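You operate a simulated robot arm through the tools that you are given. There is no shell and no other tool. Be economical: measure what you need, move in short steps, check, and stop when the job is done.

Carry out the task below with a simulated two-armed robot. There is one attempt and no reset: what you move stays moved.

TASK
Hold the butterfly valve on the top of the test stand steady with one hand and flip the notched lever the other way with the other.

Only the result counts: the job must be done as asked and must still hold three seconds after the hand-in. Knocking over, shifting, dropping, spilling or breaking anything else fails it.

THE ROBOT
Two 7-joint arms with two-finger parallel grippers on one trunk, on a base that drives. Base frame: it is fixed to the floor where the robot stands at the start and does not move with it; the origin is under the middle of the robot, x ahead of it, y to its left, z up. Readings come in mm, degrees, newtons and seconds.
The left shoulder is at the start at [70, 177, 1170], the right one opposite. With the tool pointing down near the work surface each hand reaches from about 280 to 720 mm from the robot's upright axis, wherever it stands, measured 20 degrees to its own side. Places, roughly: butterfly valve (5x8x11 cm) [600, 300, 900]; notched lever [600, 200, 1000]. Payload 3.43 kg a hand.
Tool frame (each hand has its own): the origin (TCP) lies between the finger pads and is the grasp point; the fingertips stand 30 mm ahead of it; z points along the fingers, y is the line along which they close. Largest opening 94 mm; finger width 28, thickness 10; the body of the gripper, 50 by 96 mm, starts 55 mm behind the TCP.
Orientation is that of the tool frame in the base frame, as a unit quaternion [x, y, z, w]. With the fingers straight down and closing along the base's y, the tool's x points along the base's -x, its y along +y and its z along -z.

THE INTERFACE
- The arms move only by the tool arm_command. It takes "left_targets", "right_targets" or both (then of equal length, played together; a hand with none holds still); each is a list of rows, each a list of 2 entries, a list of its own where there are three numbers: the shift along the base's x, y, z in cm, then the turn, a rotation vector about the base's x, y, z in rad. In form: [[[tx, ty, tz], [rx, ry, rz]], ...]. A call has 1 to 12 rows; each row shifts and turns the commanded pose from where the row before left it. "left_grip" and "right_grip" are, for a hand that has rows, the closure, from 0 (fully open) to 1 (shut), set as the call begins (left out, the last holds). Rows are played at 5 a second. More than 50 mm and 8.6 degrees between two rows, or a gripper value outside its range, and nothing of the call is played. A pose out of reach is approached as far as the arm can. The call stops where the force on the tool passes 40 N (or 10 N more than at its start, if that is more) or the arm is blocked; 0.2 s more then pass. The fingers move at their own pace (about 153 mm/s each) and stop on an object; they squeeze with about 26 N. The grip force told is the motor's: it shows also when the fingers shut on nothing. Time passes only in rows, and 0.2 s behind the last, so rows that do not move let the fingers close. It gives the time, the measured TCP pose, the force on the tool (base axes), the opening and the grip force at its end, in the units of the frame above (readings bear some noise), with the torque about the TCP (base axes, N m) and any sound that the robot's microphone picked up.
- Cameras (640 x 400 px; columns grow to the right, rows downward): "scene" is now at [135.1, 23.9, 1490]; the picture's right is [0.27, -0.96, 0.00], its down [-0.52, -0.14, -0.84] and it looks along [0.81, 0.23, -0.54] (base axes); focal length 291 px, centre (320, 200). "left" rides on the left gripper at [76, -14, -102] in its tool frame; the picture's right is [0.18, 0.98, 0.00], its down [-0.75, 0.14, -0.64] and it looks along [-0.63, 0.12, 0.77] (tool axes); focal length 243 px, centre (320, 200). "right" rides on the right gripper at [76, 14, -103] in its tool frame; the picture's right is [-0.18, 0.98, 0.00], its down [-0.75, -0.14, -0.64] and it looks along [-0.63, -0.12, 0.77] (tool axes); focal length 243 px, centre (320, 200). There is no depth. A picture from a camera that has moved, and an enlarged one, comes with that camera's place and axes in the base frame and with its lens.
- snapshot(camera): a new picture of that camera. The clock stands still meanwhile.
- raise_lower(by): slides the trunk up (or, below 0, down) by that many mm; the arms and the scene camera ride with it, the base frame stays. It gives what a move gives, with no picture.
- base_move(legs): drives the robot by 1 to 6 legs, each [ahead, turn to the left] in mm and degrees, along the robot's own axes; the way and the turn of a leg run together, so that a leg with both is an arc; at most 1500 mm and 180 degrees a leg. The arms and the cameras ride along, it lands a little off, and it stops where it bumps. It gives what a move gives.
- head_to(pan, tilt): turns the head with the scene camera to pan (to the left, within 86 degrees either way) and tilt (down, from -29 to 69), counted from straight ahead of the robot. It gives what a move gives.
- close_up(camera, box): a new picture of the part [left, top, right, bottom] of that camera's present view, enlarged. The clock stands still meanwhile.
- sign_off(): hands the job in; it is judged then, once.

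Work in short steps. Places have to be worked out from the pictures, the camera data and where the tool is seen: move nearer, look again, correct. Check each grasp and each placing, and mend what went wrong. You have 120 turns and 88 pictures in all, those below and enlarged ones among them. Open the grippers and draw the arms clear of the work before you hand the job in, unless the task says otherwise; then end with one line.

The tools are called by a JSON object that holds its "method" and its "body". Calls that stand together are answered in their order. arm_command: Moves the arms, as the interface text tells. Its arguments: {"type":"object","properties":{"left_targets":{"type":"array","items":{"type":"array"}},"left_grip":{"type":"number"},"right_targets":{"type":"array","items":{"type":"array"}},"right_grip":{"type":"number"}},"required":[]} The other tools are called the same way: raise_lower (by) slides the trunk up or down; base_move (legs) drives the base; head_to (pan, tilt) turns the head that bears the scene camera; snapshot (camera) takes a picture; close_up (camera, box) takes an enlarged picture of a part of a camera's view; sign_off () hands the job in.

At the start:

```text
clock: 0.0
left_tcp_pos: [427.4, 400.4, 1319.1]
left_ee_rot: [0.0, 1.0, 0.001, 0.0]
left_contact_force: [0.7, 0.0, 0.3]
left_torque: [0.01, -0.02, 0.0]
left_opening: 94.0
left_gripper_force: 0.1
right_tcp_pos: [421.0, -50.8, 1270.3]
right_ee_rot: [0.0, 1.0, 0.0, 0.0]
right_contact_force: [0.3, 0.1, 0.7]
right_torque: [0.01, -0.01, -0.01]
right_opening: 93.6
right_gripper_force: 0.0
trunk travel left (down, up): [-750.0, 90.0]
robot x, y, heading: [0.3, -1.5, -0.1]
head pan, tilt: [15.6, 32.4]
```

scene: 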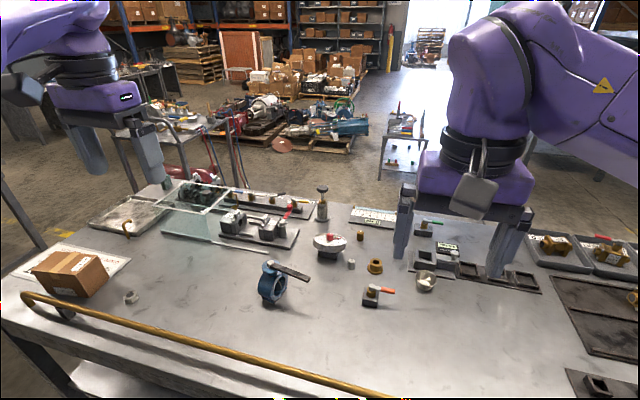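
right: 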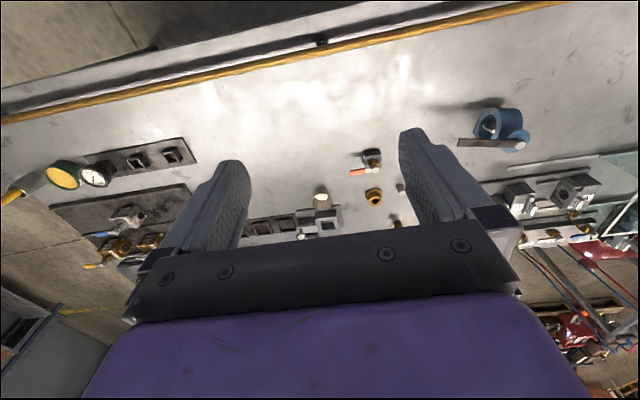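
left: 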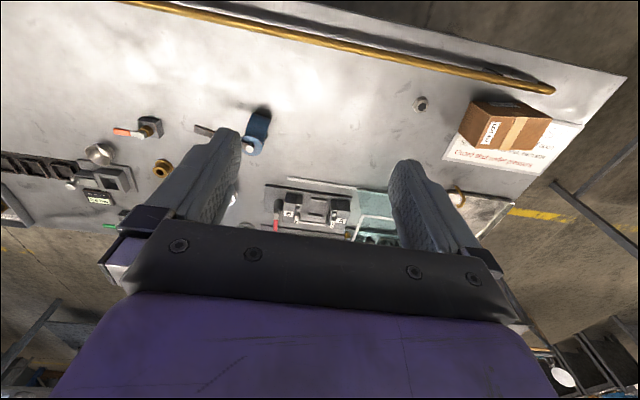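

The valve appears as a blue ring at about (272,283) in the scene view, with the lever on top going right. I'll take enlarged views.

{"method": "close_up", "body": {"camera": "scene", "box": [220, 230, 348, 310]}}

{"method": "close_up", "body": {"camera": "right", "box": [430, 80, 558, 160]}}

{"method": "close_up", "body": {"camera": "left", "box": [180, 90, 308, 170]}}

```text
5.00 times, centred on (284, 270) of scene
camera zoom: at [135.1, 23.9, 1490.0], right [0.27, -0.96, 0.0], down [-0.52, -0.14, -0.84], along [0.81, 0.23, -0.54], focal length 1453 px, centre (500, -150)
```

zoom: 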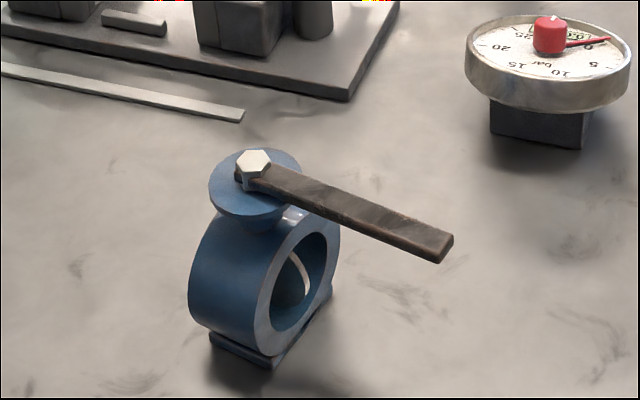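

```text
5.00 times, centred on (494, 120) of right
camera zoom: at [344.0, -35.7, 1371.5], right [0.18, 0.98, 0.0], down [0.75, -0.14, 0.64], along [0.63, -0.12, -0.77], focal length 1213 px, centre (-550, 600)
```

zoom: 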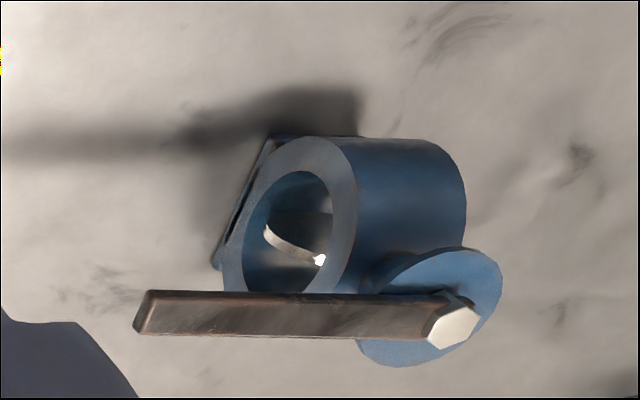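

```text
5.00 times, centred on (244, 130) of left
camera zoom: at [353.9, 386.8, 1421.3], right [-0.18, 0.98, 0.0], down [0.75, 0.14, 0.64], along [0.63, 0.12, -0.77], focal length 1213 px, centre (700, 550)
```

zoom: 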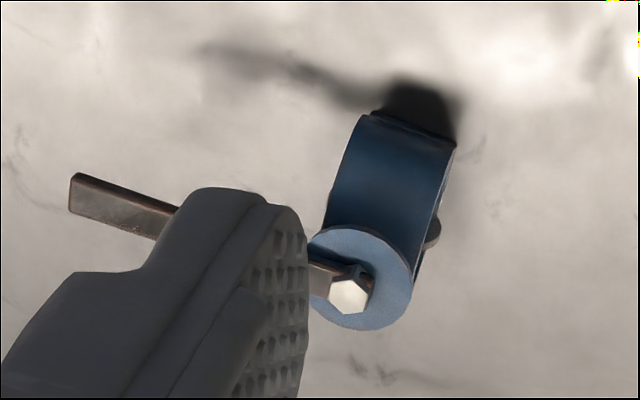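

The stem bolt is at about (610,285,970) and the lever tip at about (588,180,963). The lever lies parallel to the bore, so the valve is open. I'll zoom in harder to look for stops.

{"method": "close_up", "body": {"camera": "scene", "box": [252, 254, 300, 284]}}

{"method": "close_up", "body": {"camera": "right", "box": [472, 105, 536, 155]}}

{"method": "close_up", "body": {"camera": "scene", "box": [240, 250, 320, 310]}}

```text
13.33 times, centred on (276, 269) of scene
camera zoom: at [135.1, 23.9, 1490.0], right [0.27, -0.96, 0.0], down [-0.52, -0.14, -0.84], along [0.81, 0.23, -0.54], focal length 3875 px, centre (907, -720)
```

zoom: 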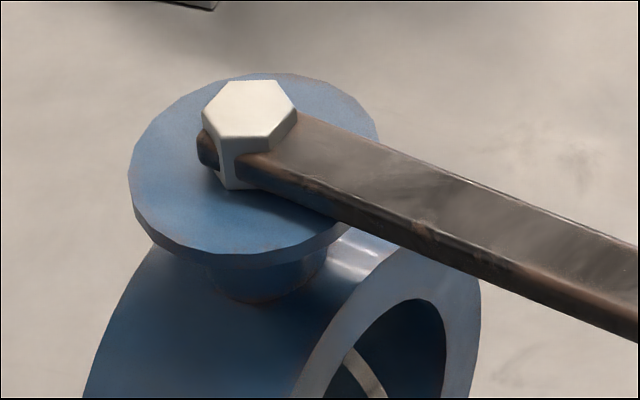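

```text
8.00 times, centred on (504, 130) of right
camera zoom: at [344.0, -35.7, 1371.5], right [0.18, 0.98, 0.0], down [0.75, -0.14, 0.64], along [0.63, -0.12, -0.77], focal length 1941 px, centre (-1152, 760)
```

zoom: 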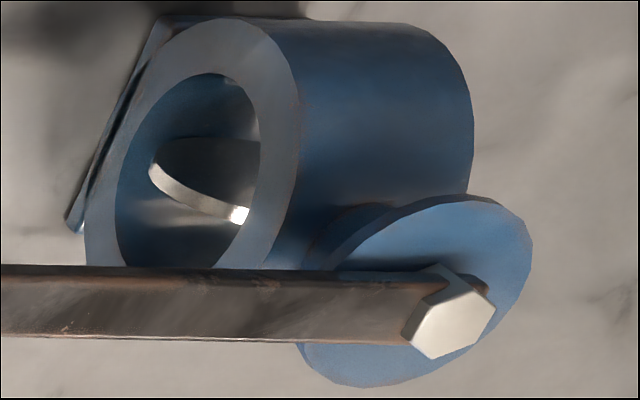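

```text
6.67 times, centred on (280, 280) of scene
camera zoom: at [135.1, 23.9, 1490.0], right [0.27, -0.96, 0.0], down [-0.52, -0.14, -0.84], along [0.81, 0.23, -0.54], focal length 1938 px, centre (587, -333)
```

zoom: 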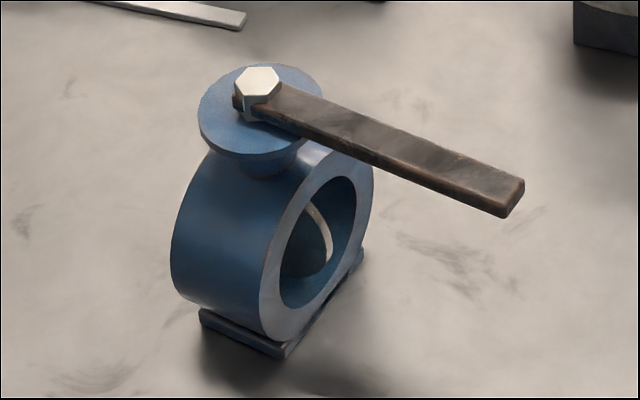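

No stops are visible, and the axis and lever are yawed about 12°, with valve centre near (610,287). I want the valve more central to the robot so the left hand can come in from its +y side. I'll check for room on the left before driving.

{"method": "head_to", "body": {"pan": 70, "tilt": 45}}

{"method": "snapshot", "body": {"camera": "scene"}}

{"method": "head_to", "body": {"pan": 10, "tilt": 65}}

{"method": "snapshot", "body": {"camera": "scene"}}

```text
clock: 1.2
left_tcp_pos: [429.0, 400.9, 1318.2]
left_ee_rot: [-0.001, 1.0, 0.0, 0.0]
left_contact_force: [0.2, -0.2, -0.1]
left_torque: [0.01, -0.02, -0.01]
left_opening: 93.9
left_gripper_force: 0.0
right_tcp_pos: [420.4, -49.8, 1269.1]
right_ee_rot: [0.0, 1.0, 0.0, 0.0]
right_contact_force: [0.0, -0.1, -0.4]
right_torque: [0.02, 0.0, 0.01]
right_opening: 93.8
right_gripper_force: 0.0
trunk travel left (down, up): [-750.0, 90.0]
robot x, y, heading: [2.1, -0.5, 0.2]
head pan, tilt: [70.0, 45.0]
```

```text
78 pictures are left
camera scene: at [76.9, 76.2, 1471.2], right [0.94, -0.34, 0.0], down [-0.24, -0.66, -0.71], along [0.24, 0.66, -0.71], focal length 291 px, centre (320, 200)
```

scene: 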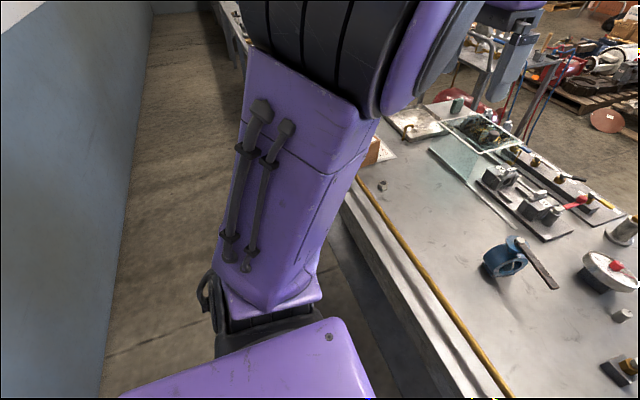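

```text
clock: 2.5
left_tcp_pos: [428.5, 401.4, 1317.7]
left_ee_rot: [-0.001, 1.0, 0.0, 0.001]
left_contact_force: [0.1, 0.2, -0.4]
left_torque: [0.02, -0.02, -0.03]
left_opening: 94.1
left_gripper_force: 0.0
right_tcp_pos: [420.9, -49.2, 1271.0]
right_ee_rot: [0.0, 1.0, 0.001, 0.001]
right_contact_force: [-0.6, 0.6, -0.4]
right_torque: [0.0, 0.02, -0.02]
right_opening: 93.9
right_gripper_force: 0.1
trunk travel left (down, up): [-750.0, 90.0]
robot x, y, heading: [0.6, 2.9, 0.1]
head pan, tilt: [10.0, 65.0]
```

```text
77 pictures are left
camera scene: at [108.8, 10.4, 1446.1], right [0.17, -0.98, 0.0], down [-0.89, -0.16, -0.42], along [0.42, 0.07, -0.91], focal length 291 px, centre (320, 200)
```

scene: 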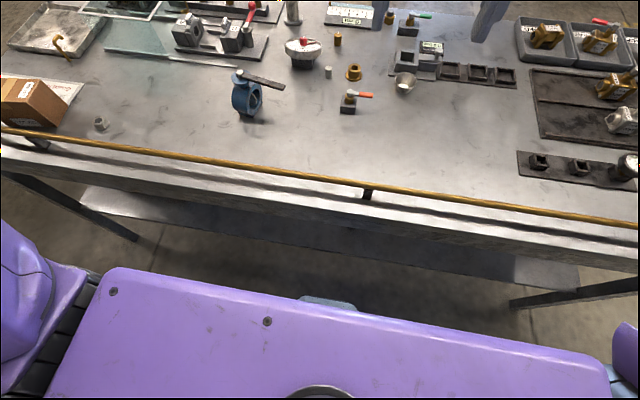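

Corridor on the left is clear, table edge is about x=360 and the wall is behind at about x=-700. I'll shift 250 mm to the left by turning, driving and turning back; the hands stay well above everything.

{"method": "base_move", "body": {"legs": [[0, 90], [250, 0], [0, -90]]}}

{"method": "head_to", "body": {"pan": 0, "tilt": 45}}

{"method": "snapshot", "body": {"camera": "scene"}}

```text
clock: 12.2
left_tcp_pos: [403.1, 669.5, 1319.2]
left_ee_rot: [-0.016, 1.0, 0.0, 0.001]
left_contact_force: [0.3, -0.1, 0.3]
left_torque: [0.0, 0.01, 0.03]
left_opening: 93.9
left_gripper_force: 0.0
right_tcp_pos: [410.0, 219.1, 1270.0]
right_ee_rot: [-0.017, 1.0, -0.001, 0.0]
right_contact_force: [-0.1, 0.8, -0.5]
right_torque: [0.05, -0.02, 0.05]
right_opening: 93.9
right_gripper_force: 0.1
trunk travel left (down, up): [-750.0, 90.0]
robot x, y, heading: [-9.4, 257.2, 2.1]
head pan, tilt: [10.0, 65.0]
```

```text
clock: 13.0
left_tcp_pos: [402.6, 670.0, 1316.7]
left_ee_rot: [-0.016, 1.0, 0.0, 0.001]
left_contact_force: [-0.6, 0.0, 0.1]
left_torque: [-0.02, 0.02, -0.01]
left_opening: 94.0
left_gripper_force: 0.1
right_tcp_pos: [409.7, 217.6, 1269.8]
right_ee_rot: [-0.017, 1.0, 0.0, -0.001]
right_contact_force: [0.2, 0.8, 0.6]
right_torque: [0.01, 0.01, 0.04]
right_opening: 94.1
right_gripper_force: 0.0
trunk travel left (down, up): [-750.0, 90.0]
robot x, y, heading: [-11.8, 253.2, 2.0]
head pan, tilt: [0.0, 45.0]
```

```text
76 pictures are left
camera scene: at [117.9, 257.8, 1471.1], right [0.03, -1.0, 0.0], down [-0.71, -0.02, -0.71], along [0.71, 0.02, -0.71], focal length 291 px, centre (320, 200)
```

scene: 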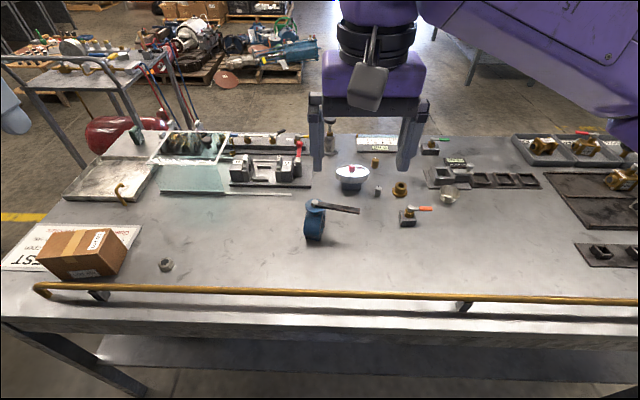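

The base is now well placed. I'll turn the left hand by about 76° yaw, then pitch it so the fingers point along -a and 35° down, staying high.

{"method": "arm_command", "body": {"left_targets": [[[1.2, 0, 0], [0, 0, 0.133]], [[1.2, 0, 0], [0, 0, 0.133]], [[1.2, 0, 0], [0, 0, 0.133]], [[1.2, 0, 0], [0, 0, 0.133]], [[1.2, 0, 0], [0, 0, 0.133]], [[1.2, 0, 0], [0, 0, 0.133]], [[1.2, 0, 0], [0, 0, 0.133]], [[1.2, 0, 0], [0, 0, 0.133]], [[1.2, 0, 0], [0, 0, 0.133]], [[1.2, 0, 0], [0, 0, 0.133]]], "left_grip": 0}}

{"method": "arm_command", "body": {"left_targets": [[[1.5, -2, -2.5], [-0.134, 0.0288, 0]], [[1.5, -2, -2.5], [-0.134, 0.0288, 0]], [[1.5, -2, -2.5], [-0.134, 0.0288, 0]], [[1.5, -2, -2.5], [-0.134, 0.0288, 0]], [[1.5, -2, -2.5], [-0.134, 0.0288, 0]], [[1.5, -2, -2.5], [-0.134, 0.0288, 0]], [[1.5, -2, -2.5], [-0.134, 0.0288, 0]]]}}

{"method": "snapshot", "body": {"camera": "scene"}}

{"method": "snapshot", "body": {"camera": "left"}}

```text
clock: 15.2
left_tcp_pos: [525.5, 670.1, 1317.8]
left_ee_rot: [-0.631, 0.776, 0.0, -0.001]
left_contact_force: [1.4, -0.5, 0.7]
left_torque: [0.01, 0.01, 0.03]
left_opening: 94.2
left_gripper_force: 0.0
right_tcp_pos: [410.6, 219.8, 1269.5]
right_ee_rot: [-0.017, 1.0, 0.0, -0.001]
right_contact_force: [-0.1, -0.6, -0.2]
right_torque: [-0.02, 0.04, 0.0]
right_opening: 93.9
right_gripper_force: 0.0
trunk travel left (down, up): [-750.0, 90.0]
robot x, y, heading: [-14.4, 251.4, 2.0]
head pan, tilt: [0.0, 45.0]
```

```text
clock: 16.8
left_tcp_pos: [599.8, 580.8, 1123.6]
left_ee_rot: [-0.571, 0.689, -0.283, -0.345]
left_contact_force: [0.3, 1.0, 0.3]
left_torque: [0.03, 0.0, -0.01]
left_opening: 94.2
left_gripper_force: 0.0
left hand out of reach, approached as far as the arm can: row 6, 7
right_tcp_pos: [410.2, 221.6, 1270.5]
right_ee_rot: [-0.018, 1.0, 0.0, 0.0]
right_contact_force: [0.8, 0.6, 0.2]
right_torque: [-0.02, 0.01, 0.0]
right_opening: 93.7
right_gripper_force: 0.1
trunk travel left (down, up): [-750.0, 90.0]
robot x, y, heading: [-11.5, 254.0, 2.1]
head pan, tilt: [0.0, 45.0]
```

```text
75 pictures are left
camera scene: at [118.3, 261.0, 1471.2], right [0.03, -1.0, 0.0], down [-0.71, -0.03, -0.71], along [0.71, 0.02, -0.71], focal length 291 px, centre (320, 200)
```

scene: 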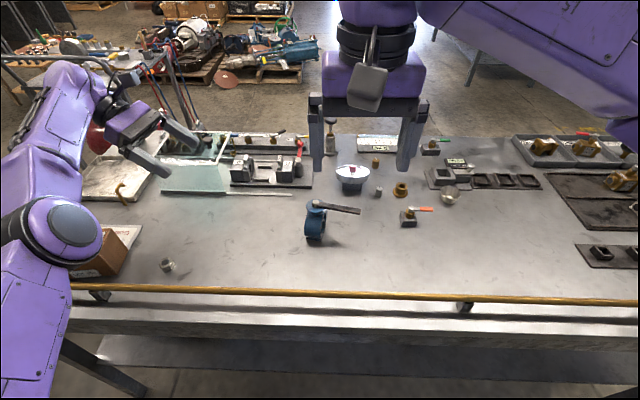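

```text
74 pictures are left
camera left: at [623.3, 614.0, 1247.0], right [-0.99, 0.08, 0.15], down [0.04, 0.98, -0.21], along [-0.16, -0.2, -0.96], focal length 243 px, centre (320, 200)
```

left: 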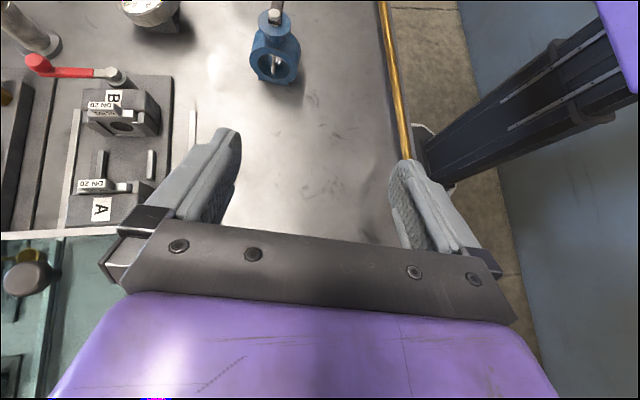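

The orientation is nearly right: the arm is just overextended at this far y. I'll move inward toward the valve, still high, and read the pose.

{"method": "arm_command", "body": {"left_targets": [[[0, -3.5, -1.5], [0, 0, 0]], [[0, -3.5, -1.5], [0, 0, 0]], [[0, -3.5, -1.5], [0, 0, 0]], [[0, 0, 0], [0, 0, 0]]]}}

```text
clock: 17.8
left_tcp_pos: [628.8, 477.8, 1081.8]
left_ee_rot: [-0.558, 0.689, -0.289, -0.36]
left_contact_force: [0.4, 0.0, 0.1]
left_torque: [0.01, 0.01, -0.04]
left_opening: 94.2
left_gripper_force: 0.0
left hand out of reach, approached as far as the arm can: row 1, 2, 3
right_tcp_pos: [409.2, 218.7, 1269.6]
right_ee_rot: [-0.016, 1.0, 0.001, 0.0]
right_contact_force: [-0.2, -0.4, 1.2]
right_torque: [-0.03, 0.03, 0.02]
right_opening: 93.9
right_gripper_force: 0.0
trunk travel left (down, up): [-750.0, 90.0]
robot x, y, heading: [-12.3, 257.5, 2.0]
head pan, tilt: [0.0, 45.0]
```

The arm is only at its reach limit. I'll move further in y first, then lower the trunk 100 mm to bring the shoulder down to working height.

{"method": "arm_command", "body": {"left_targets": [[[0, -3, 0], [0, 0, 0]], [[0, -3, 0], [0, 0, 0]], [[0, -2, 0], [0, 0, 0]], [[0, 0, 0], [0, 0, 0]]]}}

{"method": "raise_lower", "body": {"by": -100}}

{"method": "snapshot", "body": {"camera": "scene"}}

{"method": "snapshot", "body": {"camera": "left"}}

```text
clock: 18.8
left_tcp_pos: [639.3, 401.1, 1081.8]
left_ee_rot: [-0.559, 0.69, -0.288, -0.359]
left_contact_force: [0.1, -0.2, -0.1]
left_torque: [0.01, -0.01, -0.01]
left_opening: 93.8
left_gripper_force: 0.1
left hand out of reach, approached as far as the arm can: row 1, 2
right_tcp_pos: [410.9, 217.1, 1269.5]
right_ee_rot: [-0.018, 1.0, 0.0, 0.0]
right_contact_force: [-0.1, 0.4, -0.2]
right_torque: [-0.03, -0.01, 0.01]
right_opening: 93.8
right_gripper_force: 0.0
trunk travel left (down, up): [-750.0, 90.0]
robot x, y, heading: [-10.2, 254.9, 1.8]
head pan, tilt: [0.0, 45.0]
```

```text
clock: 20.1
left_tcp_pos: [638.8, 401.5, 981.7]
left_ee_rot: [-0.558, 0.69, -0.288, -0.36]
left_contact_force: [0.1, -1.0, -0.4]
left_torque: [0.02, 0.0, 0.0]
left_opening: 93.9
left_gripper_force: 0.0
right_tcp_pos: [409.6, 219.6, 1170.3]
right_ee_rot: [-0.016, 1.0, 0.0, 0.0]
right_contact_force: [-0.6, -0.4, -0.1]
right_torque: [-0.01, 0.01, 0.03]
right_opening: 94.2
right_gripper_force: 0.0
trunk travel left (down, up): [-650.0, 190.0]
robot x, y, heading: [-15.5, 254.7, 1.8]
head pan, tilt: [0.0, 45.0]
```

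```text
73 pictures are left
camera scene: at [117.7, 257.8, 1371.2], right [0.03, -1.0, 0.0], down [-0.71, -0.02, -0.71], along [0.71, 0.02, -0.71], focal length 291 px, centre (320, 200)
```

scene: 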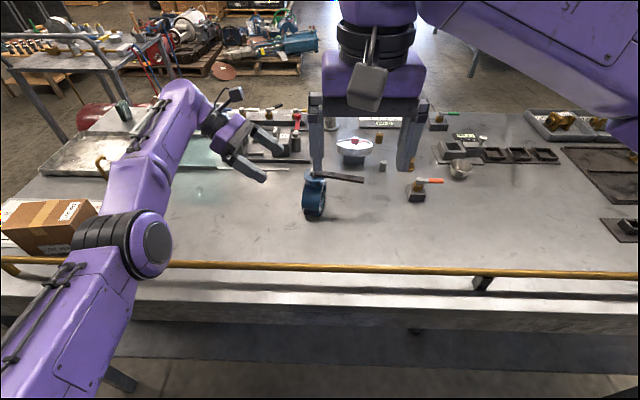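

```text
72 pictures are left
camera left: at [663.5, 437.6, 1104.0], right [-0.98, 0.1, 0.15], down [0.06, 0.97, -0.25], along [-0.17, -0.23, -0.96], focal length 243 px, centre (320, 200)
```

left: 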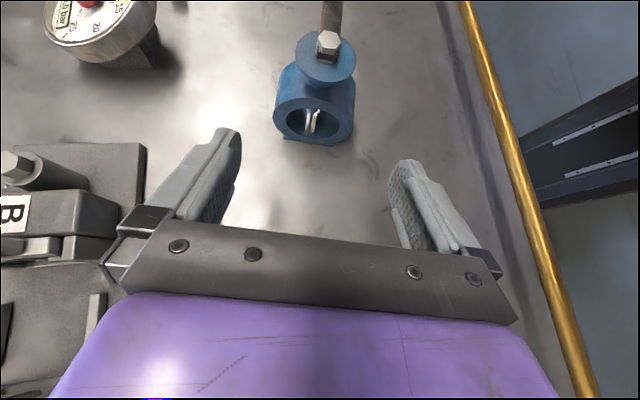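

Hand is level and aligned. I'll zoom in for an accurate valve location from both viewpoints.

{"method": "close_up", "body": {"camera": "scene", "box": [280, 155, 376, 225]}}

{"method": "close_up", "body": {"camera": "left", "box": [250, 0, 410, 150]}}

```text
5.71 times, centred on (328, 190) of scene
camera zoom: at [117.7, 257.8, 1371.2], right [0.03, -1.0, 0.0], down [-0.71, -0.02, -0.71], along [0.71, 0.02, -0.71], focal length 1661 px, centre (274, 257)
```

zoom: 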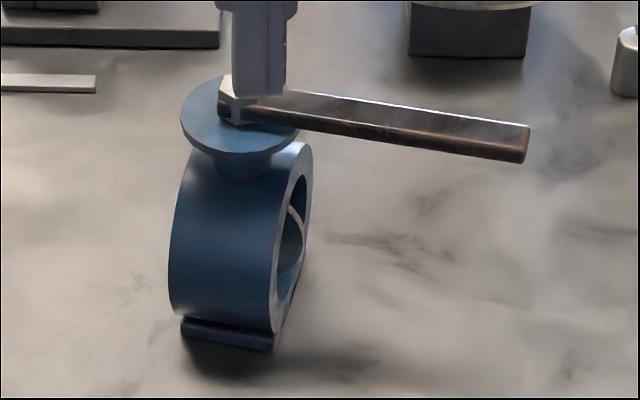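

```text
2.67 times, centred on (330, 75) of left
camera zoom: at [663.5, 437.6, 1104.0], right [-0.98, 0.1, 0.15], down [0.06, 0.97, -0.25], along [-0.17, -0.23, -0.96], focal length 647 px, centre (293, 533)
```

zoom: 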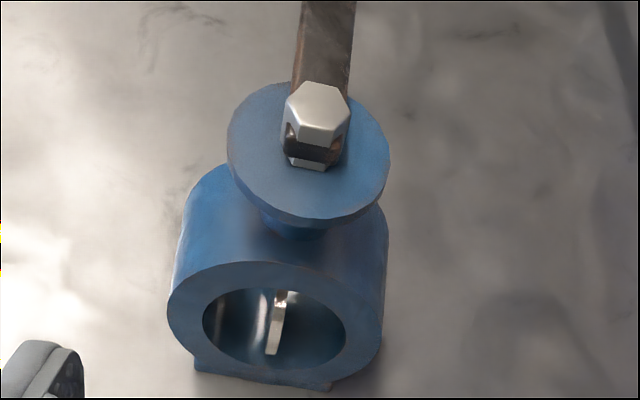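

Triangulating gives a valve axis at about (618,286), top z≈960, ring Ø80 centred at z≈895, and axis direction (0.20,0.98). I'll move 60% of the way, with the tips just short of the near face, and check alignment.

{"method": "arm_command", "body": {"left_targets": [[[-0.36, -2.07, -1.77], [0, 0, 0]], [[-0.36, -2.07, -1.77], [0, 0, 0]], [[-0.36, -2.07, -1.77], [0, 0, 0]], [[0, 0, 0], [0, 0, 0]]]}}

{"method": "snapshot", "body": {"camera": "left"}}

{"method": "close_up", "body": {"camera": "scene", "box": [220, 130, 380, 230]}}

```text
clock: 21.1
left_tcp_pos: [640.5, 338.9, 928.7]
left_ee_rot: [-0.558, 0.689, -0.289, -0.36]
left_contact_force: [0.7, -0.6, -0.6]
left_torque: [-0.01, -0.05, 0.01]
left_opening: 94.1
left_gripper_force: 0.1
left hand out of reach, approached as far as the arm can: row 1, 2, 3
right_tcp_pos: [409.3, 219.3, 1169.5]
right_ee_rot: [-0.017, 1.0, 0.0, 0.0]
right_contact_force: [0.9, 0.1, 0.6]
right_torque: [0.03, 0.01, 0.04]
right_opening: 93.8
right_gripper_force: 0.1
trunk travel left (down, up): [-650.0, 190.0]
robot x, y, heading: [-14.5, 254.9, 2.0]
head pan, tilt: [0.0, 45.0]
```

```text
69 pictures are left
camera left: at [665.1, 375.7, 1050.5], right [-0.98, 0.1, 0.15], down [0.06, 0.97, -0.25], along [-0.18, -0.23, -0.96], focal length 243 px, centre (320, 200)
```

left: 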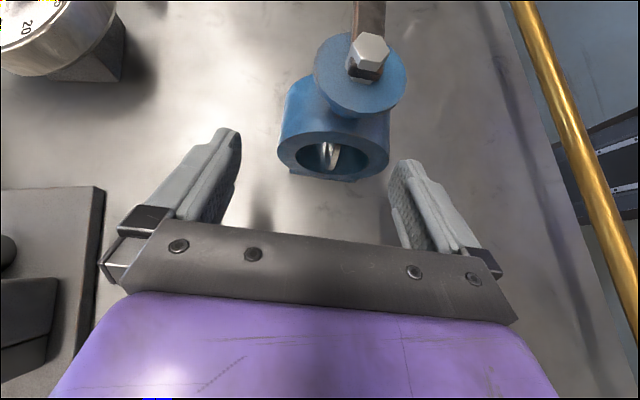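

```text
4.00 times, centred on (300, 180) of scene
camera zoom: at [117.9, 258.2, 1371.2], right [0.03, -1.0, 0.0], down [-0.71, -0.02, -0.71], along [0.71, 0.02, -0.71], focal length 1163 px, centre (400, 280)
```

zoom: 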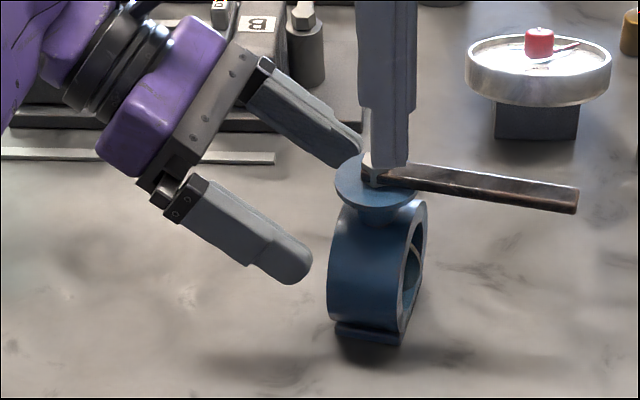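

The x stays about 12 mm too far, which may be a wrist limit. I'll try a pure -x shift.

{"method": "arm_command", "body": {"left_targets": [[[-1, 0, 0], [0, 0, 0]], [[-0.5, 0, 0], [0, 0, 0]], [[0, 0, 0], [0, 0, 0]]]}}

```text
clock: 21.9
left_tcp_pos: [639.6, 339.9, 929.3]
left_ee_rot: [-0.558, 0.69, -0.288, -0.36]
left_contact_force: [0.9, -0.2, 0.0]
left_torque: [0.02, -0.01, -0.04]
left_opening: 94.2
left_gripper_force: 0.1
left hand out of reach, approached as far as the arm can: row 1, 2
right_tcp_pos: [411.1, 218.3, 1170.3]
right_ee_rot: [-0.016, 1.0, 0.0, 0.0]
right_contact_force: [0.8, -0.2, 0.2]
right_torque: [0.0, -0.03, -0.03]
right_opening: 93.9
right_gripper_force: 0.1
trunk travel left (down, up): [-650.0, 190.0]
robot x, y, heading: [-13.4, 251.5, 1.9]
head pan, tilt: [0.0, 45.0]
```

That's a joint limit. I'll retreat a bit, back the base 40 mm, and come in again.

{"method": "arm_command", "body": {"left_targets": [[[0.7, 3.2, 2.3], [0, 0, 0]], [[0.7, 3.2, 2.3], [0, 0, 0]], [[0, 0, 0], [0, 0, 0]]]}}

{"method": "base_move", "body": {"legs": [[-45, 0]]}}

```text
clock: 22.7
left_tcp_pos: [640.9, 409.3, 959.7]
left_ee_rot: [-0.559, 0.689, -0.289, -0.359]
left_contact_force: [0.6, -0.7, 0.4]
left_torque: [0.02, 0.03, -0.01]
left_opening: 93.9
left_gripper_force: 0.0
left hand out of reach, approached as far as the arm can: row 1, 2
right_tcp_pos: [410.0, 216.8, 1169.9]
right_ee_rot: [-0.016, 1.0, 0.0, 0.0]
right_contact_force: [-0.7, -0.8, -0.5]
right_torque: [0.0, -0.01, 0.0]
right_opening: 94.1
right_gripper_force: 0.1
trunk travel left (down, up): [-650.0, 190.0]
robot x, y, heading: [-12.6, 252.0, 1.5]
head pan, tilt: [0.0, 45.0]
```

```text
clock: 23.6
left_tcp_pos: [598.1, 408.0, 959.7]
left_ee_rot: [-0.558, 0.69, -0.287, -0.36]
left_contact_force: [-0.2, 0.8, 0.1]
left_torque: [0.02, 0.02, 0.02]
left_opening: 94.2
left_gripper_force: 0.1
right_tcp_pos: [366.9, 216.1, 1168.9]
right_ee_rot: [-0.015, 1.0, 0.0, -0.001]
right_contact_force: [0.5, 0.9, 0.4]
right_torque: [-0.05, -0.04, 0.01]
right_opening: 93.8
right_gripper_force: 0.0
trunk travel left (down, up): [-650.0, 190.0]
robot x, y, heading: [-54.7, 250.2, 1.8]
head pan, tilt: [0.0, 45.0]
```

Now I'll test whether the hand reaches the pre-grasp at about (631,345,930).

{"method": "arm_command", "body": {"left_targets": [[[1.1, -2.0, -1.0], [0, 0, 0]], [[1.1, -2.0, -1.0], [0, 0, 0]], [[1.1, -2.2, -1.0], [0, 0, 0]], [[0, 0, 0], [0, 0, 0]]]}}

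{"method": "snapshot", "body": {"camera": "scene"}}

```text
clock: 24.6
left_tcp_pos: [597.0, 378.4, 924.3]
left_ee_rot: [-0.559, 0.689, -0.288, -0.359]
left_contact_force: [-0.3, 1.1, 0.3]
left_torque: [0.0, -0.01, -0.03]
left_opening: 93.8
left_gripper_force: 0.0
left hand out of reach, approached as far as the arm can: row 1, 2, 3
right_tcp_pos: [366.5, 215.6, 1169.2]
right_ee_rot: [-0.015, 1.0, 0.0, 0.0]
right_contact_force: [0.0, -1.0, 0.3]
right_torque: [0.01, 0.02, 0.0]
right_opening: 93.8
right_gripper_force: 0.0
trunk travel left (down, up): [-650.0, 190.0]
robot x, y, heading: [-55.2, 253.8, 2.2]
head pan, tilt: [0.0, 45.0]
```

```text
67 pictures are left
camera scene: at [73.6, 256.6, 1371.1], right [0.03, -1.0, 0.0], down [-0.71, -0.02, -0.71], along [0.71, 0.02, -0.71], focal length 291 px, centre (320, 200)
```

scene: 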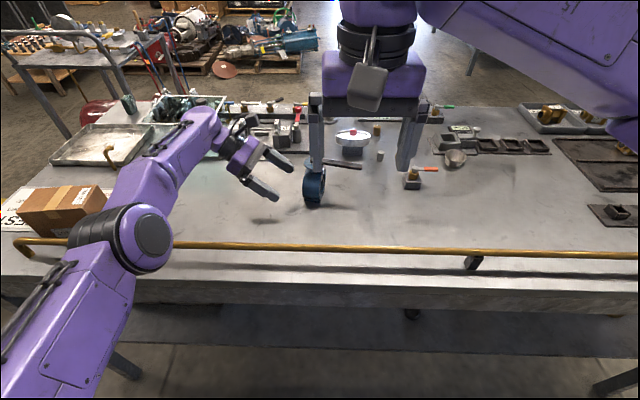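

The pose is blocked by joint limits from this side. An alternative is holding the ring from its front (-x side), fingers along +p, across the 5 cm faces, camera up. I'll back off, raise, and test whether that roll is reachable.

{"method": "arm_command", "body": {"left_targets": [[[-1, 2, 3], [0, 0, 0]], [[-2, 2, 4], [0, 0, 0]], [[-2, 0, 4], [0, 0, 0.14]], [[-2, 0, 2], [0, 0, 0.14]], [[-2, 0, 0], [0, 0, 0.14]], [[-2, 0, 0], [0, 0, 0.14]], [[-2, 0, 0], [0, 0, 0.14]], [[-2, 0, 0], [0, 0, 0.14]], [[-2, 0, 0], [0, 0, 0.14]], [[0, 0, 0], [0, 0, 0.14]], [[0, 0, 0], [0, 0, 0.14]], [[0, 0, 0], [0, 0, 0.14]]]}}

{"method": "snapshot", "body": {"camera": "scene"}}

```text
clock: 27.2
left_tcp_pos: [461.9, 409.8, 1026.8]
left_ee_rot: [0.873, -0.212, 0.422, 0.118]
left_contact_force: [0.1, -1.3, 0.0]
left_torque: [0.04, -0.02, -0.01]
left_opening: 94.1
left_gripper_force: 0.0
left hand out of reach, approached as far as the arm can: row 9, 11, 12
right_tcp_pos: [365.3, 213.5, 1170.2]
right_ee_rot: [-0.017, 1.0, 0.001, 0.0]
right_contact_force: [0.5, -0.1, 0.0]
right_torque: [0.04, 0.02, -0.01]
right_opening: 93.9
right_gripper_force: 0.1
trunk travel left (down, up): [-650.0, 190.0]
robot x, y, heading: [-55.6, 252.7, 1.8]
head pan, tilt: [0.0, 45.0]
```

```text
66 pictures are left
camera scene: at [73.7, 253.6, 1371.1], right [0.03, -1.0, 0.0], down [-0.71, -0.02, -0.71], along [0.71, 0.02, -0.71], focal length 291 px, centre (320, 200)
```

scene: 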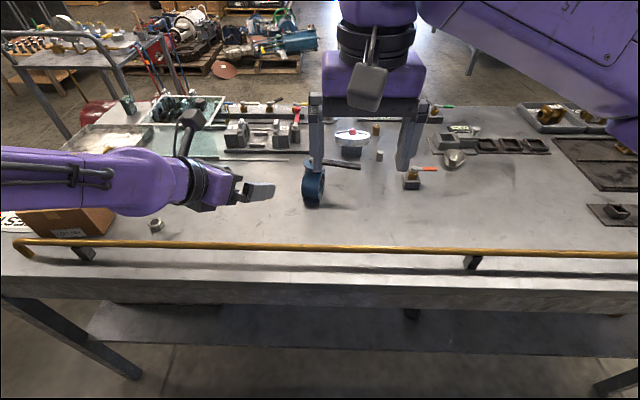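

The elbow flipped outward and the forward-pointing, camera-up pose is almost reached (azimuth -29°, 38° down). I'll go toward the front pre-grasp at a safe height, completing the yaw to -12° and flattening pitch to about 25°.

{"method": "arm_command", "body": {"left_targets": [[[0.9, -2, -0.9], [0, 0, 0.1]], [[0.9, -2, -0.9], [0, 0, 0.1]], [[0.9, -2, -0.9], [0, 0, 0.1]], [[1, -2, -0.9], [-0.025, -0.12, 0]], [[1, -2, -0.9], [-0.025, -0.12, 0]], [[0, 0, 0], [0, 0, 0]]]}}

{"method": "snapshot", "body": {"camera": "scene"}}

{"method": "snapshot", "body": {"camera": "left"}}

```text
clock: 28.6
left_tcp_pos: [506.8, 311.1, 983.9]
left_ee_rot: [0.834, -0.074, 0.542, 0.066]
left_contact_force: [0.0, 0.5, 0.4]
left_torque: [-0.03, -0.02, 0.02]
left_opening: 93.9
left_gripper_force: 0.0
right_tcp_pos: [364.1, 216.3, 1170.2]
right_ee_rot: [-0.016, 1.0, 0.0, 0.0]
right_contact_force: [-0.8, 0.0, -0.2]
right_torque: [0.01, 0.0, -0.01]
right_opening: 94.2
right_gripper_force: 0.1
trunk travel left (down, up): [-650.0, 190.0]
robot x, y, heading: [-58.7, 253.2, 1.8]
head pan, tilt: [0.0, 45.0]
```

```text
65 pictures are left
camera scene: at [72.1, 255.7, 1371.3], right [0.03, -1.0, 0.0], down [-0.71, -0.02, -0.71], along [0.71, 0.02, -0.71], focal length 291 px, centre (320, 200)
```

scene: 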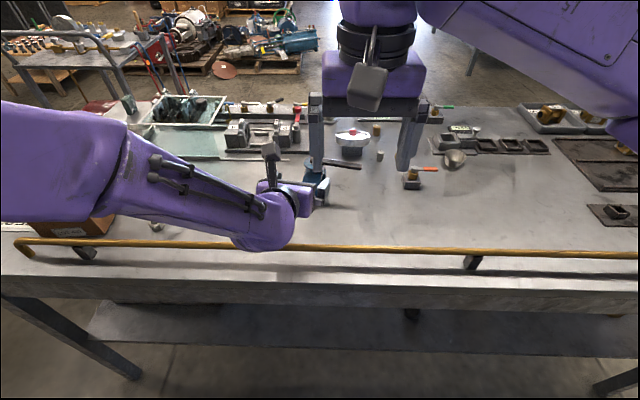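

```text
64 pictures are left
camera left: at [449.8, 340.9, 1095.2], right [-0.12, -0.97, 0.2], down [-0.9, 0.02, -0.43], along [0.41, -0.23, -0.88], focal length 243 px, centre (320, 200)
```

left: 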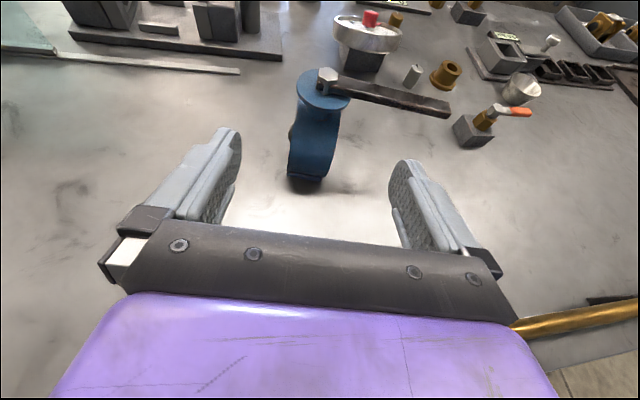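

Front pose reached: azimuth -12°, 24° down. Rail is about x=418, z=905, so I'll steepen to 29° for wrist clearance, and descend to a 60 mm standoff at (523,307,918).

{"method": "arm_command", "body": {"left_targets": [[[0.4, -0.1, -1.6], [0.009, 0.044, 0]], [[0.4, -0.1, -1.7], [0.009, 0.044, 0]], [[0.4, -0.1, -1.7], [0, 0, 0]], [[0.4, -0.1, -1.6], [0, 0, 0]], [[0, 0, 0], [0, 0, 0]]]}}

{"method": "close_up", "body": {"camera": "scene", "box": [200, 120, 400, 270]}}

{"method": "snapshot", "body": {"camera": "left"}}

{"method": "snapshot", "body": {"camera": "right"}}

```text
clock: 29.8
left_tcp_pos: [522.4, 308.6, 916.6]
left_ee_rot: [0.857, -0.076, 0.506, 0.062]
left_contact_force: [-0.1, 0.0, 0.1]
left_torque: [0.0, 0.0, 0.02]
left_opening: 93.9
left_gripper_force: 0.2
right_tcp_pos: [364.8, 215.6, 1169.9]
right_ee_rot: [-0.015, 1.0, 0.001, 0.001]
right_contact_force: [0.4, -0.7, 0.5]
right_torque: [-0.01, -0.04, 0.0]
right_opening: 94.0
right_gripper_force: 0.1
trunk travel left (down, up): [-650.0, 190.0]
robot x, y, heading: [-57.5, 252.3, 1.8]
head pan, tilt: [0.0, 45.0]
```

```text
2.67 times, centred on (300, 195) of scene
camera zoom: at [72.5, 255.8, 1371.2], right [0.03, -1.0, 0.0], down [-0.71, -0.02, -0.71], along [0.71, 0.02, -0.71], focal length 775 px, centre (373, 213)
```

zoom: 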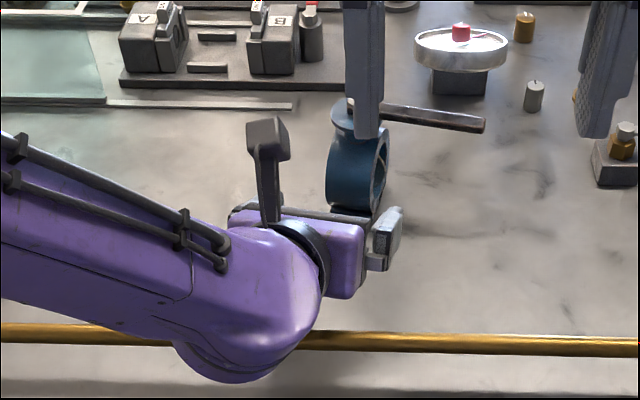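

```text
62 pictures are left
camera left: at [474.9, 335.9, 1032.4], right [-0.1, -0.98, 0.19], down [-0.94, 0.03, -0.34], along [0.33, -0.21, -0.92], focal length 243 px, centre (320, 200)
```

left: 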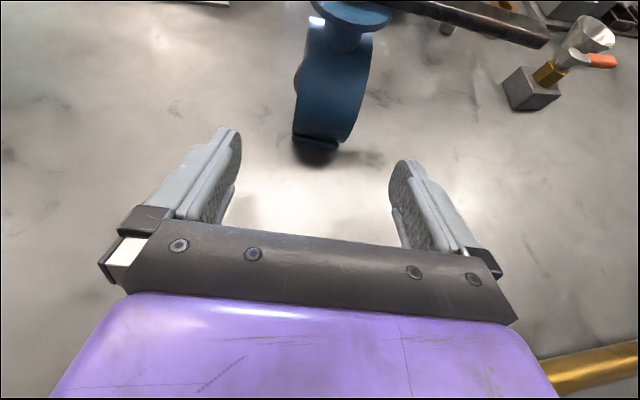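

```text
61 pictures are left
camera right: at [287.3, 227.2, 1271.6], right [0.15, 0.99, 0.0], down [0.76, -0.12, 0.64], along [0.63, -0.1, -0.77], focal length 243 px, centre (320, 200)
```

right: 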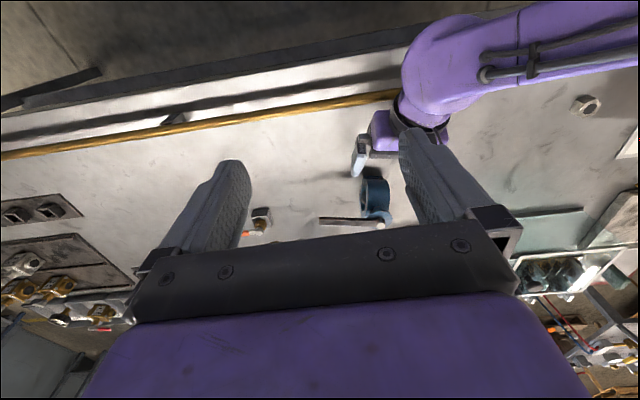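

Laterally well centred. To give the wrist more rail clearance I'll pitch to 36° while advancing to the grasp at (574,296,889).

{"method": "arm_command", "body": {"left_targets": [[[0.4, -0.1, 0], [0.012, 0.06, 0]], [[0.4, -0.1, 0], [0.012, 0.06, 0]], [[1.4, -0.35, -0.9], [0, 0, 0]], [[1.5, -0.35, -0.95], [0, 0, 0]], [[1.5, -0.4, -0.95], [0, 0, 0]], [[0, 0, 0], [0, 0, 0]]]}}

{"method": "close_up", "body": {"camera": "scene", "box": [200, 120, 400, 270]}}

{"method": "snapshot", "body": {"camera": "left"}}

```text
clock: 31.2
left_tcp_pos: [576.2, 293.0, 889.5]
left_ee_rot: [0.888, -0.078, 0.45, 0.056]
left_contact_force: [0.7, 0.3, -0.1]
left_torque: [0.04, -0.02, 0.05]
left_opening: 94.1
left_gripper_force: 0.1
right_tcp_pos: [365.4, 215.7, 1170.9]
right_ee_rot: [-0.016, 1.0, 0.0, 0.0]
right_contact_force: [-0.5, 0.1, -0.2]
right_torque: [0.0, 0.0, -0.01]
right_opening: 94.1
right_gripper_force: 0.0
trunk travel left (down, up): [-650.0, 190.0]
robot x, y, heading: [-56.9, 250.9, 1.8]
head pan, tilt: [0.0, 45.0]
```

```text
2.67 times, centred on (300, 195) of scene
camera zoom: at [72.8, 256.3, 1371.2], right [0.03, -1.0, 0.0], down [-0.71, -0.02, -0.71], along [0.71, 0.02, -0.71], focal length 775 px, centre (373, 213)
```

zoom: 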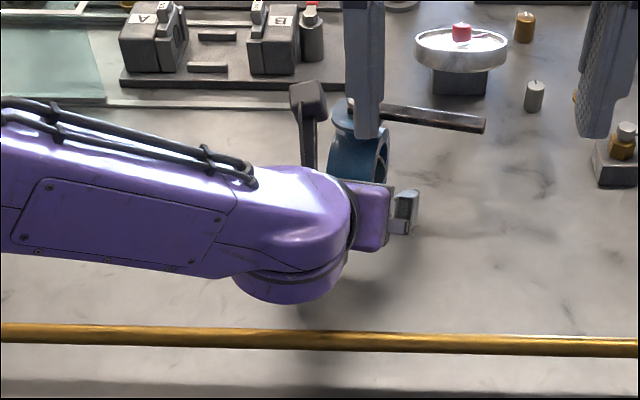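

```text
59 pictures are left
camera left: at [544.1, 317.4, 1010.9], right [-0.08, -0.98, 0.18], down [-0.97, 0.04, -0.23], along [0.22, -0.19, -0.96], focal length 243 px, centre (320, 200)
```

left: 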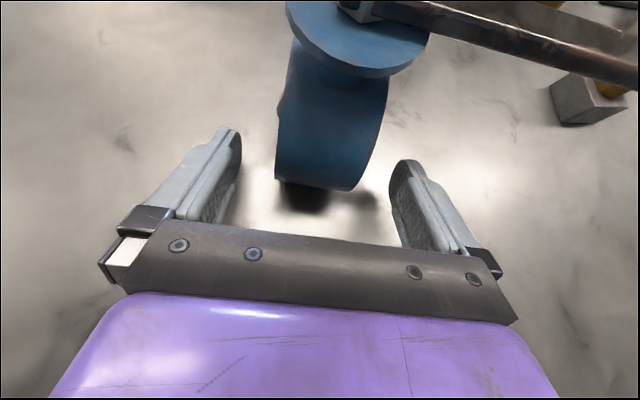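

The fingertips straddle the ring. I'll zoom to check centring before closing.

{"method": "close_up", "body": {"camera": "left", "box": [200, 60, 440, 210]}}

```text
2.67 times, centred on (320, 135) of left
camera zoom: at [544.1, 317.4, 1010.9], right [-0.08, -0.98, 0.18], down [-0.97, 0.04, -0.23], along [0.22, -0.19, -0.96], focal length 647 px, centre (320, 373)
```

zoom: 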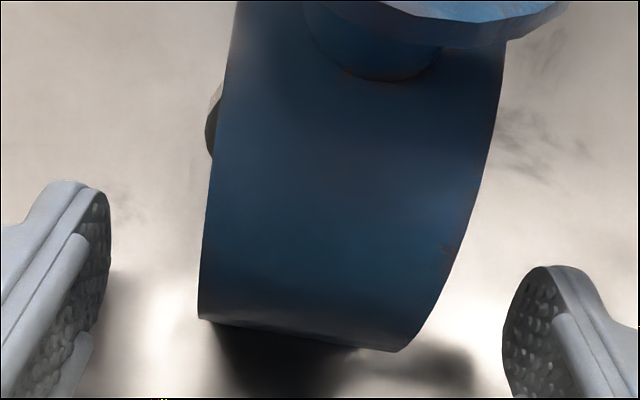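

Offset is uncertain but within about 3 mm. I'll close partially first to about 58 mm and compare gaps.

{"method": "arm_command", "body": {"left_targets": [[[0, 0, 0], [0, 0, 0]], [[0, 0, 0], [0, 0, 0]]], "left_grip": 0.38}}

{"method": "close_up", "body": {"camera": "left", "box": [240, 80, 400, 210]}}

```text
clock: 31.8
left_tcp_pos: [577.6, 291.8, 889.2]
left_ee_rot: [0.888, -0.078, 0.449, 0.056]
left_contact_force: [-0.3, 0.6, 0.1]
left_torque: [0.0, -0.01, 0.0]
left_opening: 58.4
left_gripper_force: 0.0
right_tcp_pos: [365.4, 216.1, 1169.0]
right_ee_rot: [-0.016, 1.0, 0.0, 0.0]
right_contact_force: [-0.5, -0.8, 0.0]
right_torque: [0.02, -0.02, 0.02]
right_opening: 93.9
right_gripper_force: 0.0
trunk travel left (down, up): [-650.0, 190.0]
robot x, y, heading: [-56.0, 254.1, 2.0]
head pan, tilt: [0.0, 45.0]
```

```text
3.08 times, centred on (320, 145) of left
camera zoom: at [544.1, 317.3, 1010.9], right [-0.08, -0.98, 0.18], down [-0.97, 0.04, -0.23], along [0.22, -0.19, -0.96], focal length 746 px, centre (320, 369)
```

zoom: 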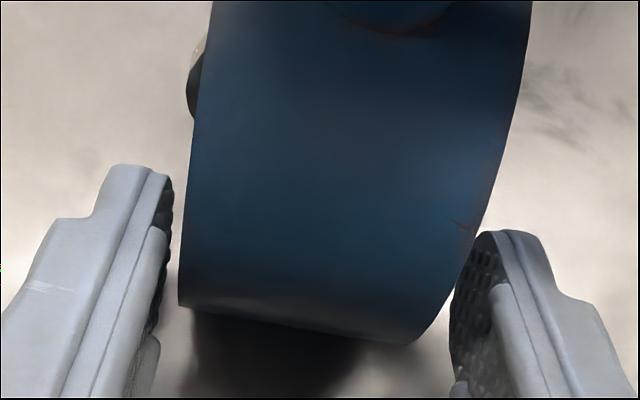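

Gaps look about equal on both sides. Closing fully.

{"method": "arm_command", "body": {"left_targets": [[[0, 0, 0], [0, 0, 0]], [[0, 0, 0], [0, 0, 0]], [[0, 0, 0], [0, 0, 0]]], "left_grip": 1}}

{"method": "close_up", "body": {"camera": "left", "box": [240, 80, 400, 210]}}

{"method": "snapshot", "body": {"camera": "scene"}}

```text
clock: 32.6
left_tcp_pos: [576.3, 292.2, 889.2]
left_ee_rot: [0.888, -0.078, 0.451, 0.056]
left_contact_force: [0.4, 0.6, 0.9]
left_torque: [0.06, 0.0, 0.05]
left_opening: 46.1
left_gripper_force: 26.3
right_tcp_pos: [366.2, 216.1, 1169.5]
right_ee_rot: [-0.016, 1.0, 0.0, -0.001]
right_contact_force: [0.2, -0.4, 0.0]
right_torque: [-0.01, 0.01, -0.01]
right_opening: 93.8
right_gripper_force: 0.0
trunk travel left (down, up): [-650.0, 190.0]
robot x, y, heading: [-57.8, 252.5, 1.7]
head pan, tilt: [0.0, 45.0]
```

```text
3.08 times, centred on (320, 145) of left
camera zoom: at [544.2, 317.5, 1010.9], right [-0.08, -0.98, 0.18], down [-0.97, 0.04, -0.23], along [0.22, -0.19, -0.96], focal length 746 px, centre (320, 369)
```

zoom: 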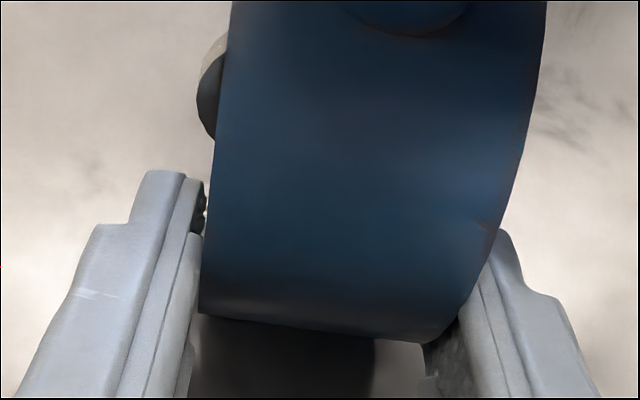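

```text
55 pictures are left
camera scene: at [73.2, 256.3, 1371.2], right [0.03, -1.0, 0.0], down [-0.71, -0.02, -0.71], along [0.71, 0.02, -0.71], focal length 291 px, centre (320, 200)
```

scene: 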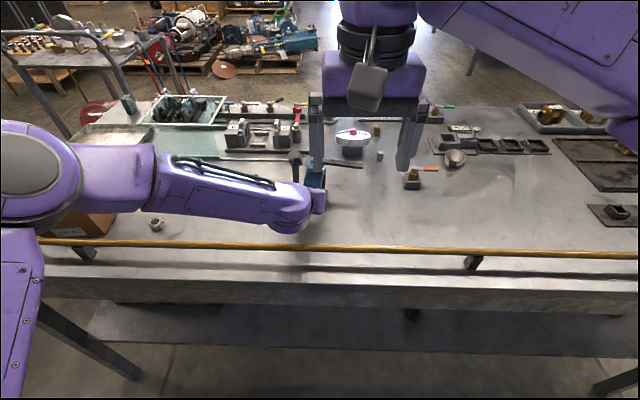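

Ring gripped at 46 mm with 26 N. Now the right hand: close fingers, tilt 30° forward for reach, and move to the -x side of the lever, high first.

{"method": "arm_command", "body": {"right_targets": [[[3, -0.3, 0], [0, -0.131, 0]], [[3, -0.3, 0], [0, -0.131, 0]], [[3, -0.3, -1], [0, -0.131, 0]], [[3, -0.2, -2], [0, -0.131, 0]], [[3, 0, -3], [0, 0, 0]], [[2.5, 0, -4], [0, 0, 0]], [[0, 0, 0], [0, 0, 0]]], "right_grip": 1}}

{"method": "snapshot", "body": {"camera": "scene"}}

{"method": "snapshot", "body": {"camera": "right"}}

```text
clock: 34.2
left_tcp_pos: [576.7, 291.8, 889.9]
left_ee_rot: [0.888, -0.078, 0.45, 0.056]
left_contact_force: [2.4, 1.1, -0.1]
left_torque: [0.03, 0.02, 0.08]
left_opening: 46.5
left_gripper_force: 26.0
right_tcp_pos: [543.2, 208.0, 1070.5]
right_ee_rot: [-0.015, 0.966, -0.004, 0.259]
right_contact_force: [-1.1, 0.1, 0.6]
right_torque: [0.02, -0.02, 0.03]
right_opening: 0.0
right_gripper_force: 25.8
trunk travel left (down, up): [-650.0, 190.0]
robot x, y, heading: [-63.8, 252.6, 1.8]
head pan, tilt: [0.0, 45.0]
```

```text
54 pictures are left
camera scene: at [73.4, 256.1, 1371.1], right [0.03, -1.0, 0.0], down [-0.71, -0.02, -0.71], along [0.71, 0.02, -0.71], focal length 291 px, centre (320, 200)
```

scene: 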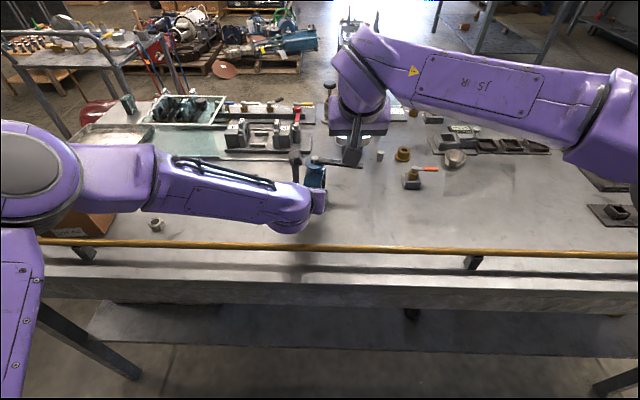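

```text
53 pictures are left
camera right: at [425.1, 219.9, 1118.5], right [0.13, 0.99, 0.08], down [0.33, -0.12, 0.94], along [0.93, -0.1, -0.35], focal length 243 px, centre (320, 200)
```

right: 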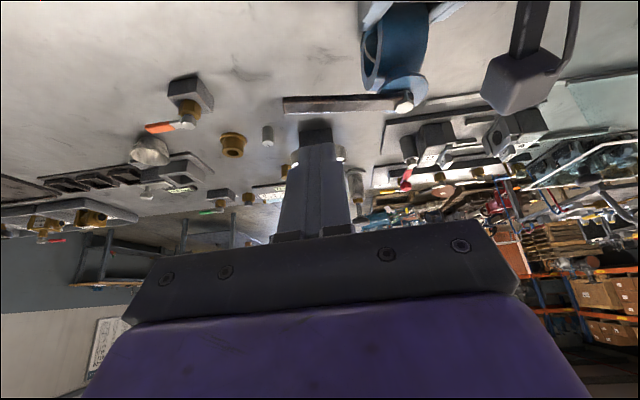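

I'll zoom the right camera's nearly level view to fix the lever's height and position.

{"method": "close_up", "body": {"camera": "right", "box": [270, 50, 430, 150]}}

{"method": "close_up", "body": {"camera": "scene", "box": [270, 120, 390, 215]}}

```text
4.00 times, centred on (350, 100) of right
camera zoom: at [425.1, 219.9, 1118.5], right [0.13, 0.99, 0.08], down [0.33, -0.12, 0.94], along [0.93, -0.1, -0.35], focal length 970 px, centre (200, 600)
```

zoom: 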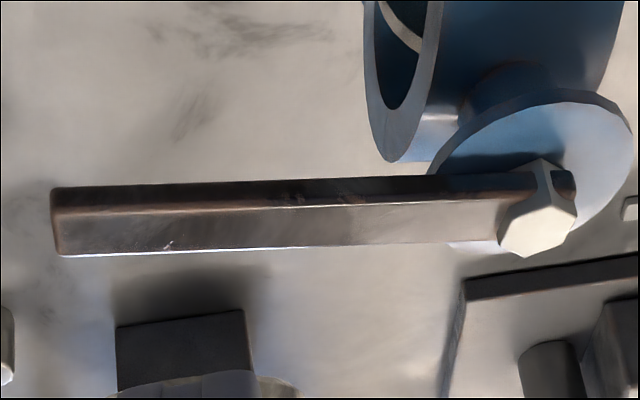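

```text
4.21 times, centred on (330, 168) of scene
camera zoom: at [73.4, 256.1, 1371.1], right [0.03, -1.0, 0.0], down [-0.71, -0.02, -0.71], along [0.71, 0.02, -0.71], focal length 1224 px, centre (278, 337)
```

zoom: 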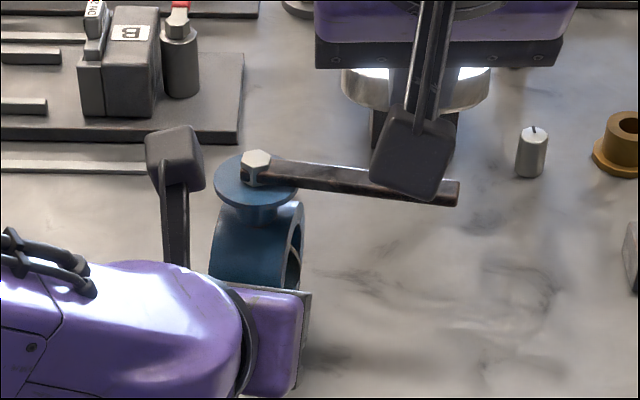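

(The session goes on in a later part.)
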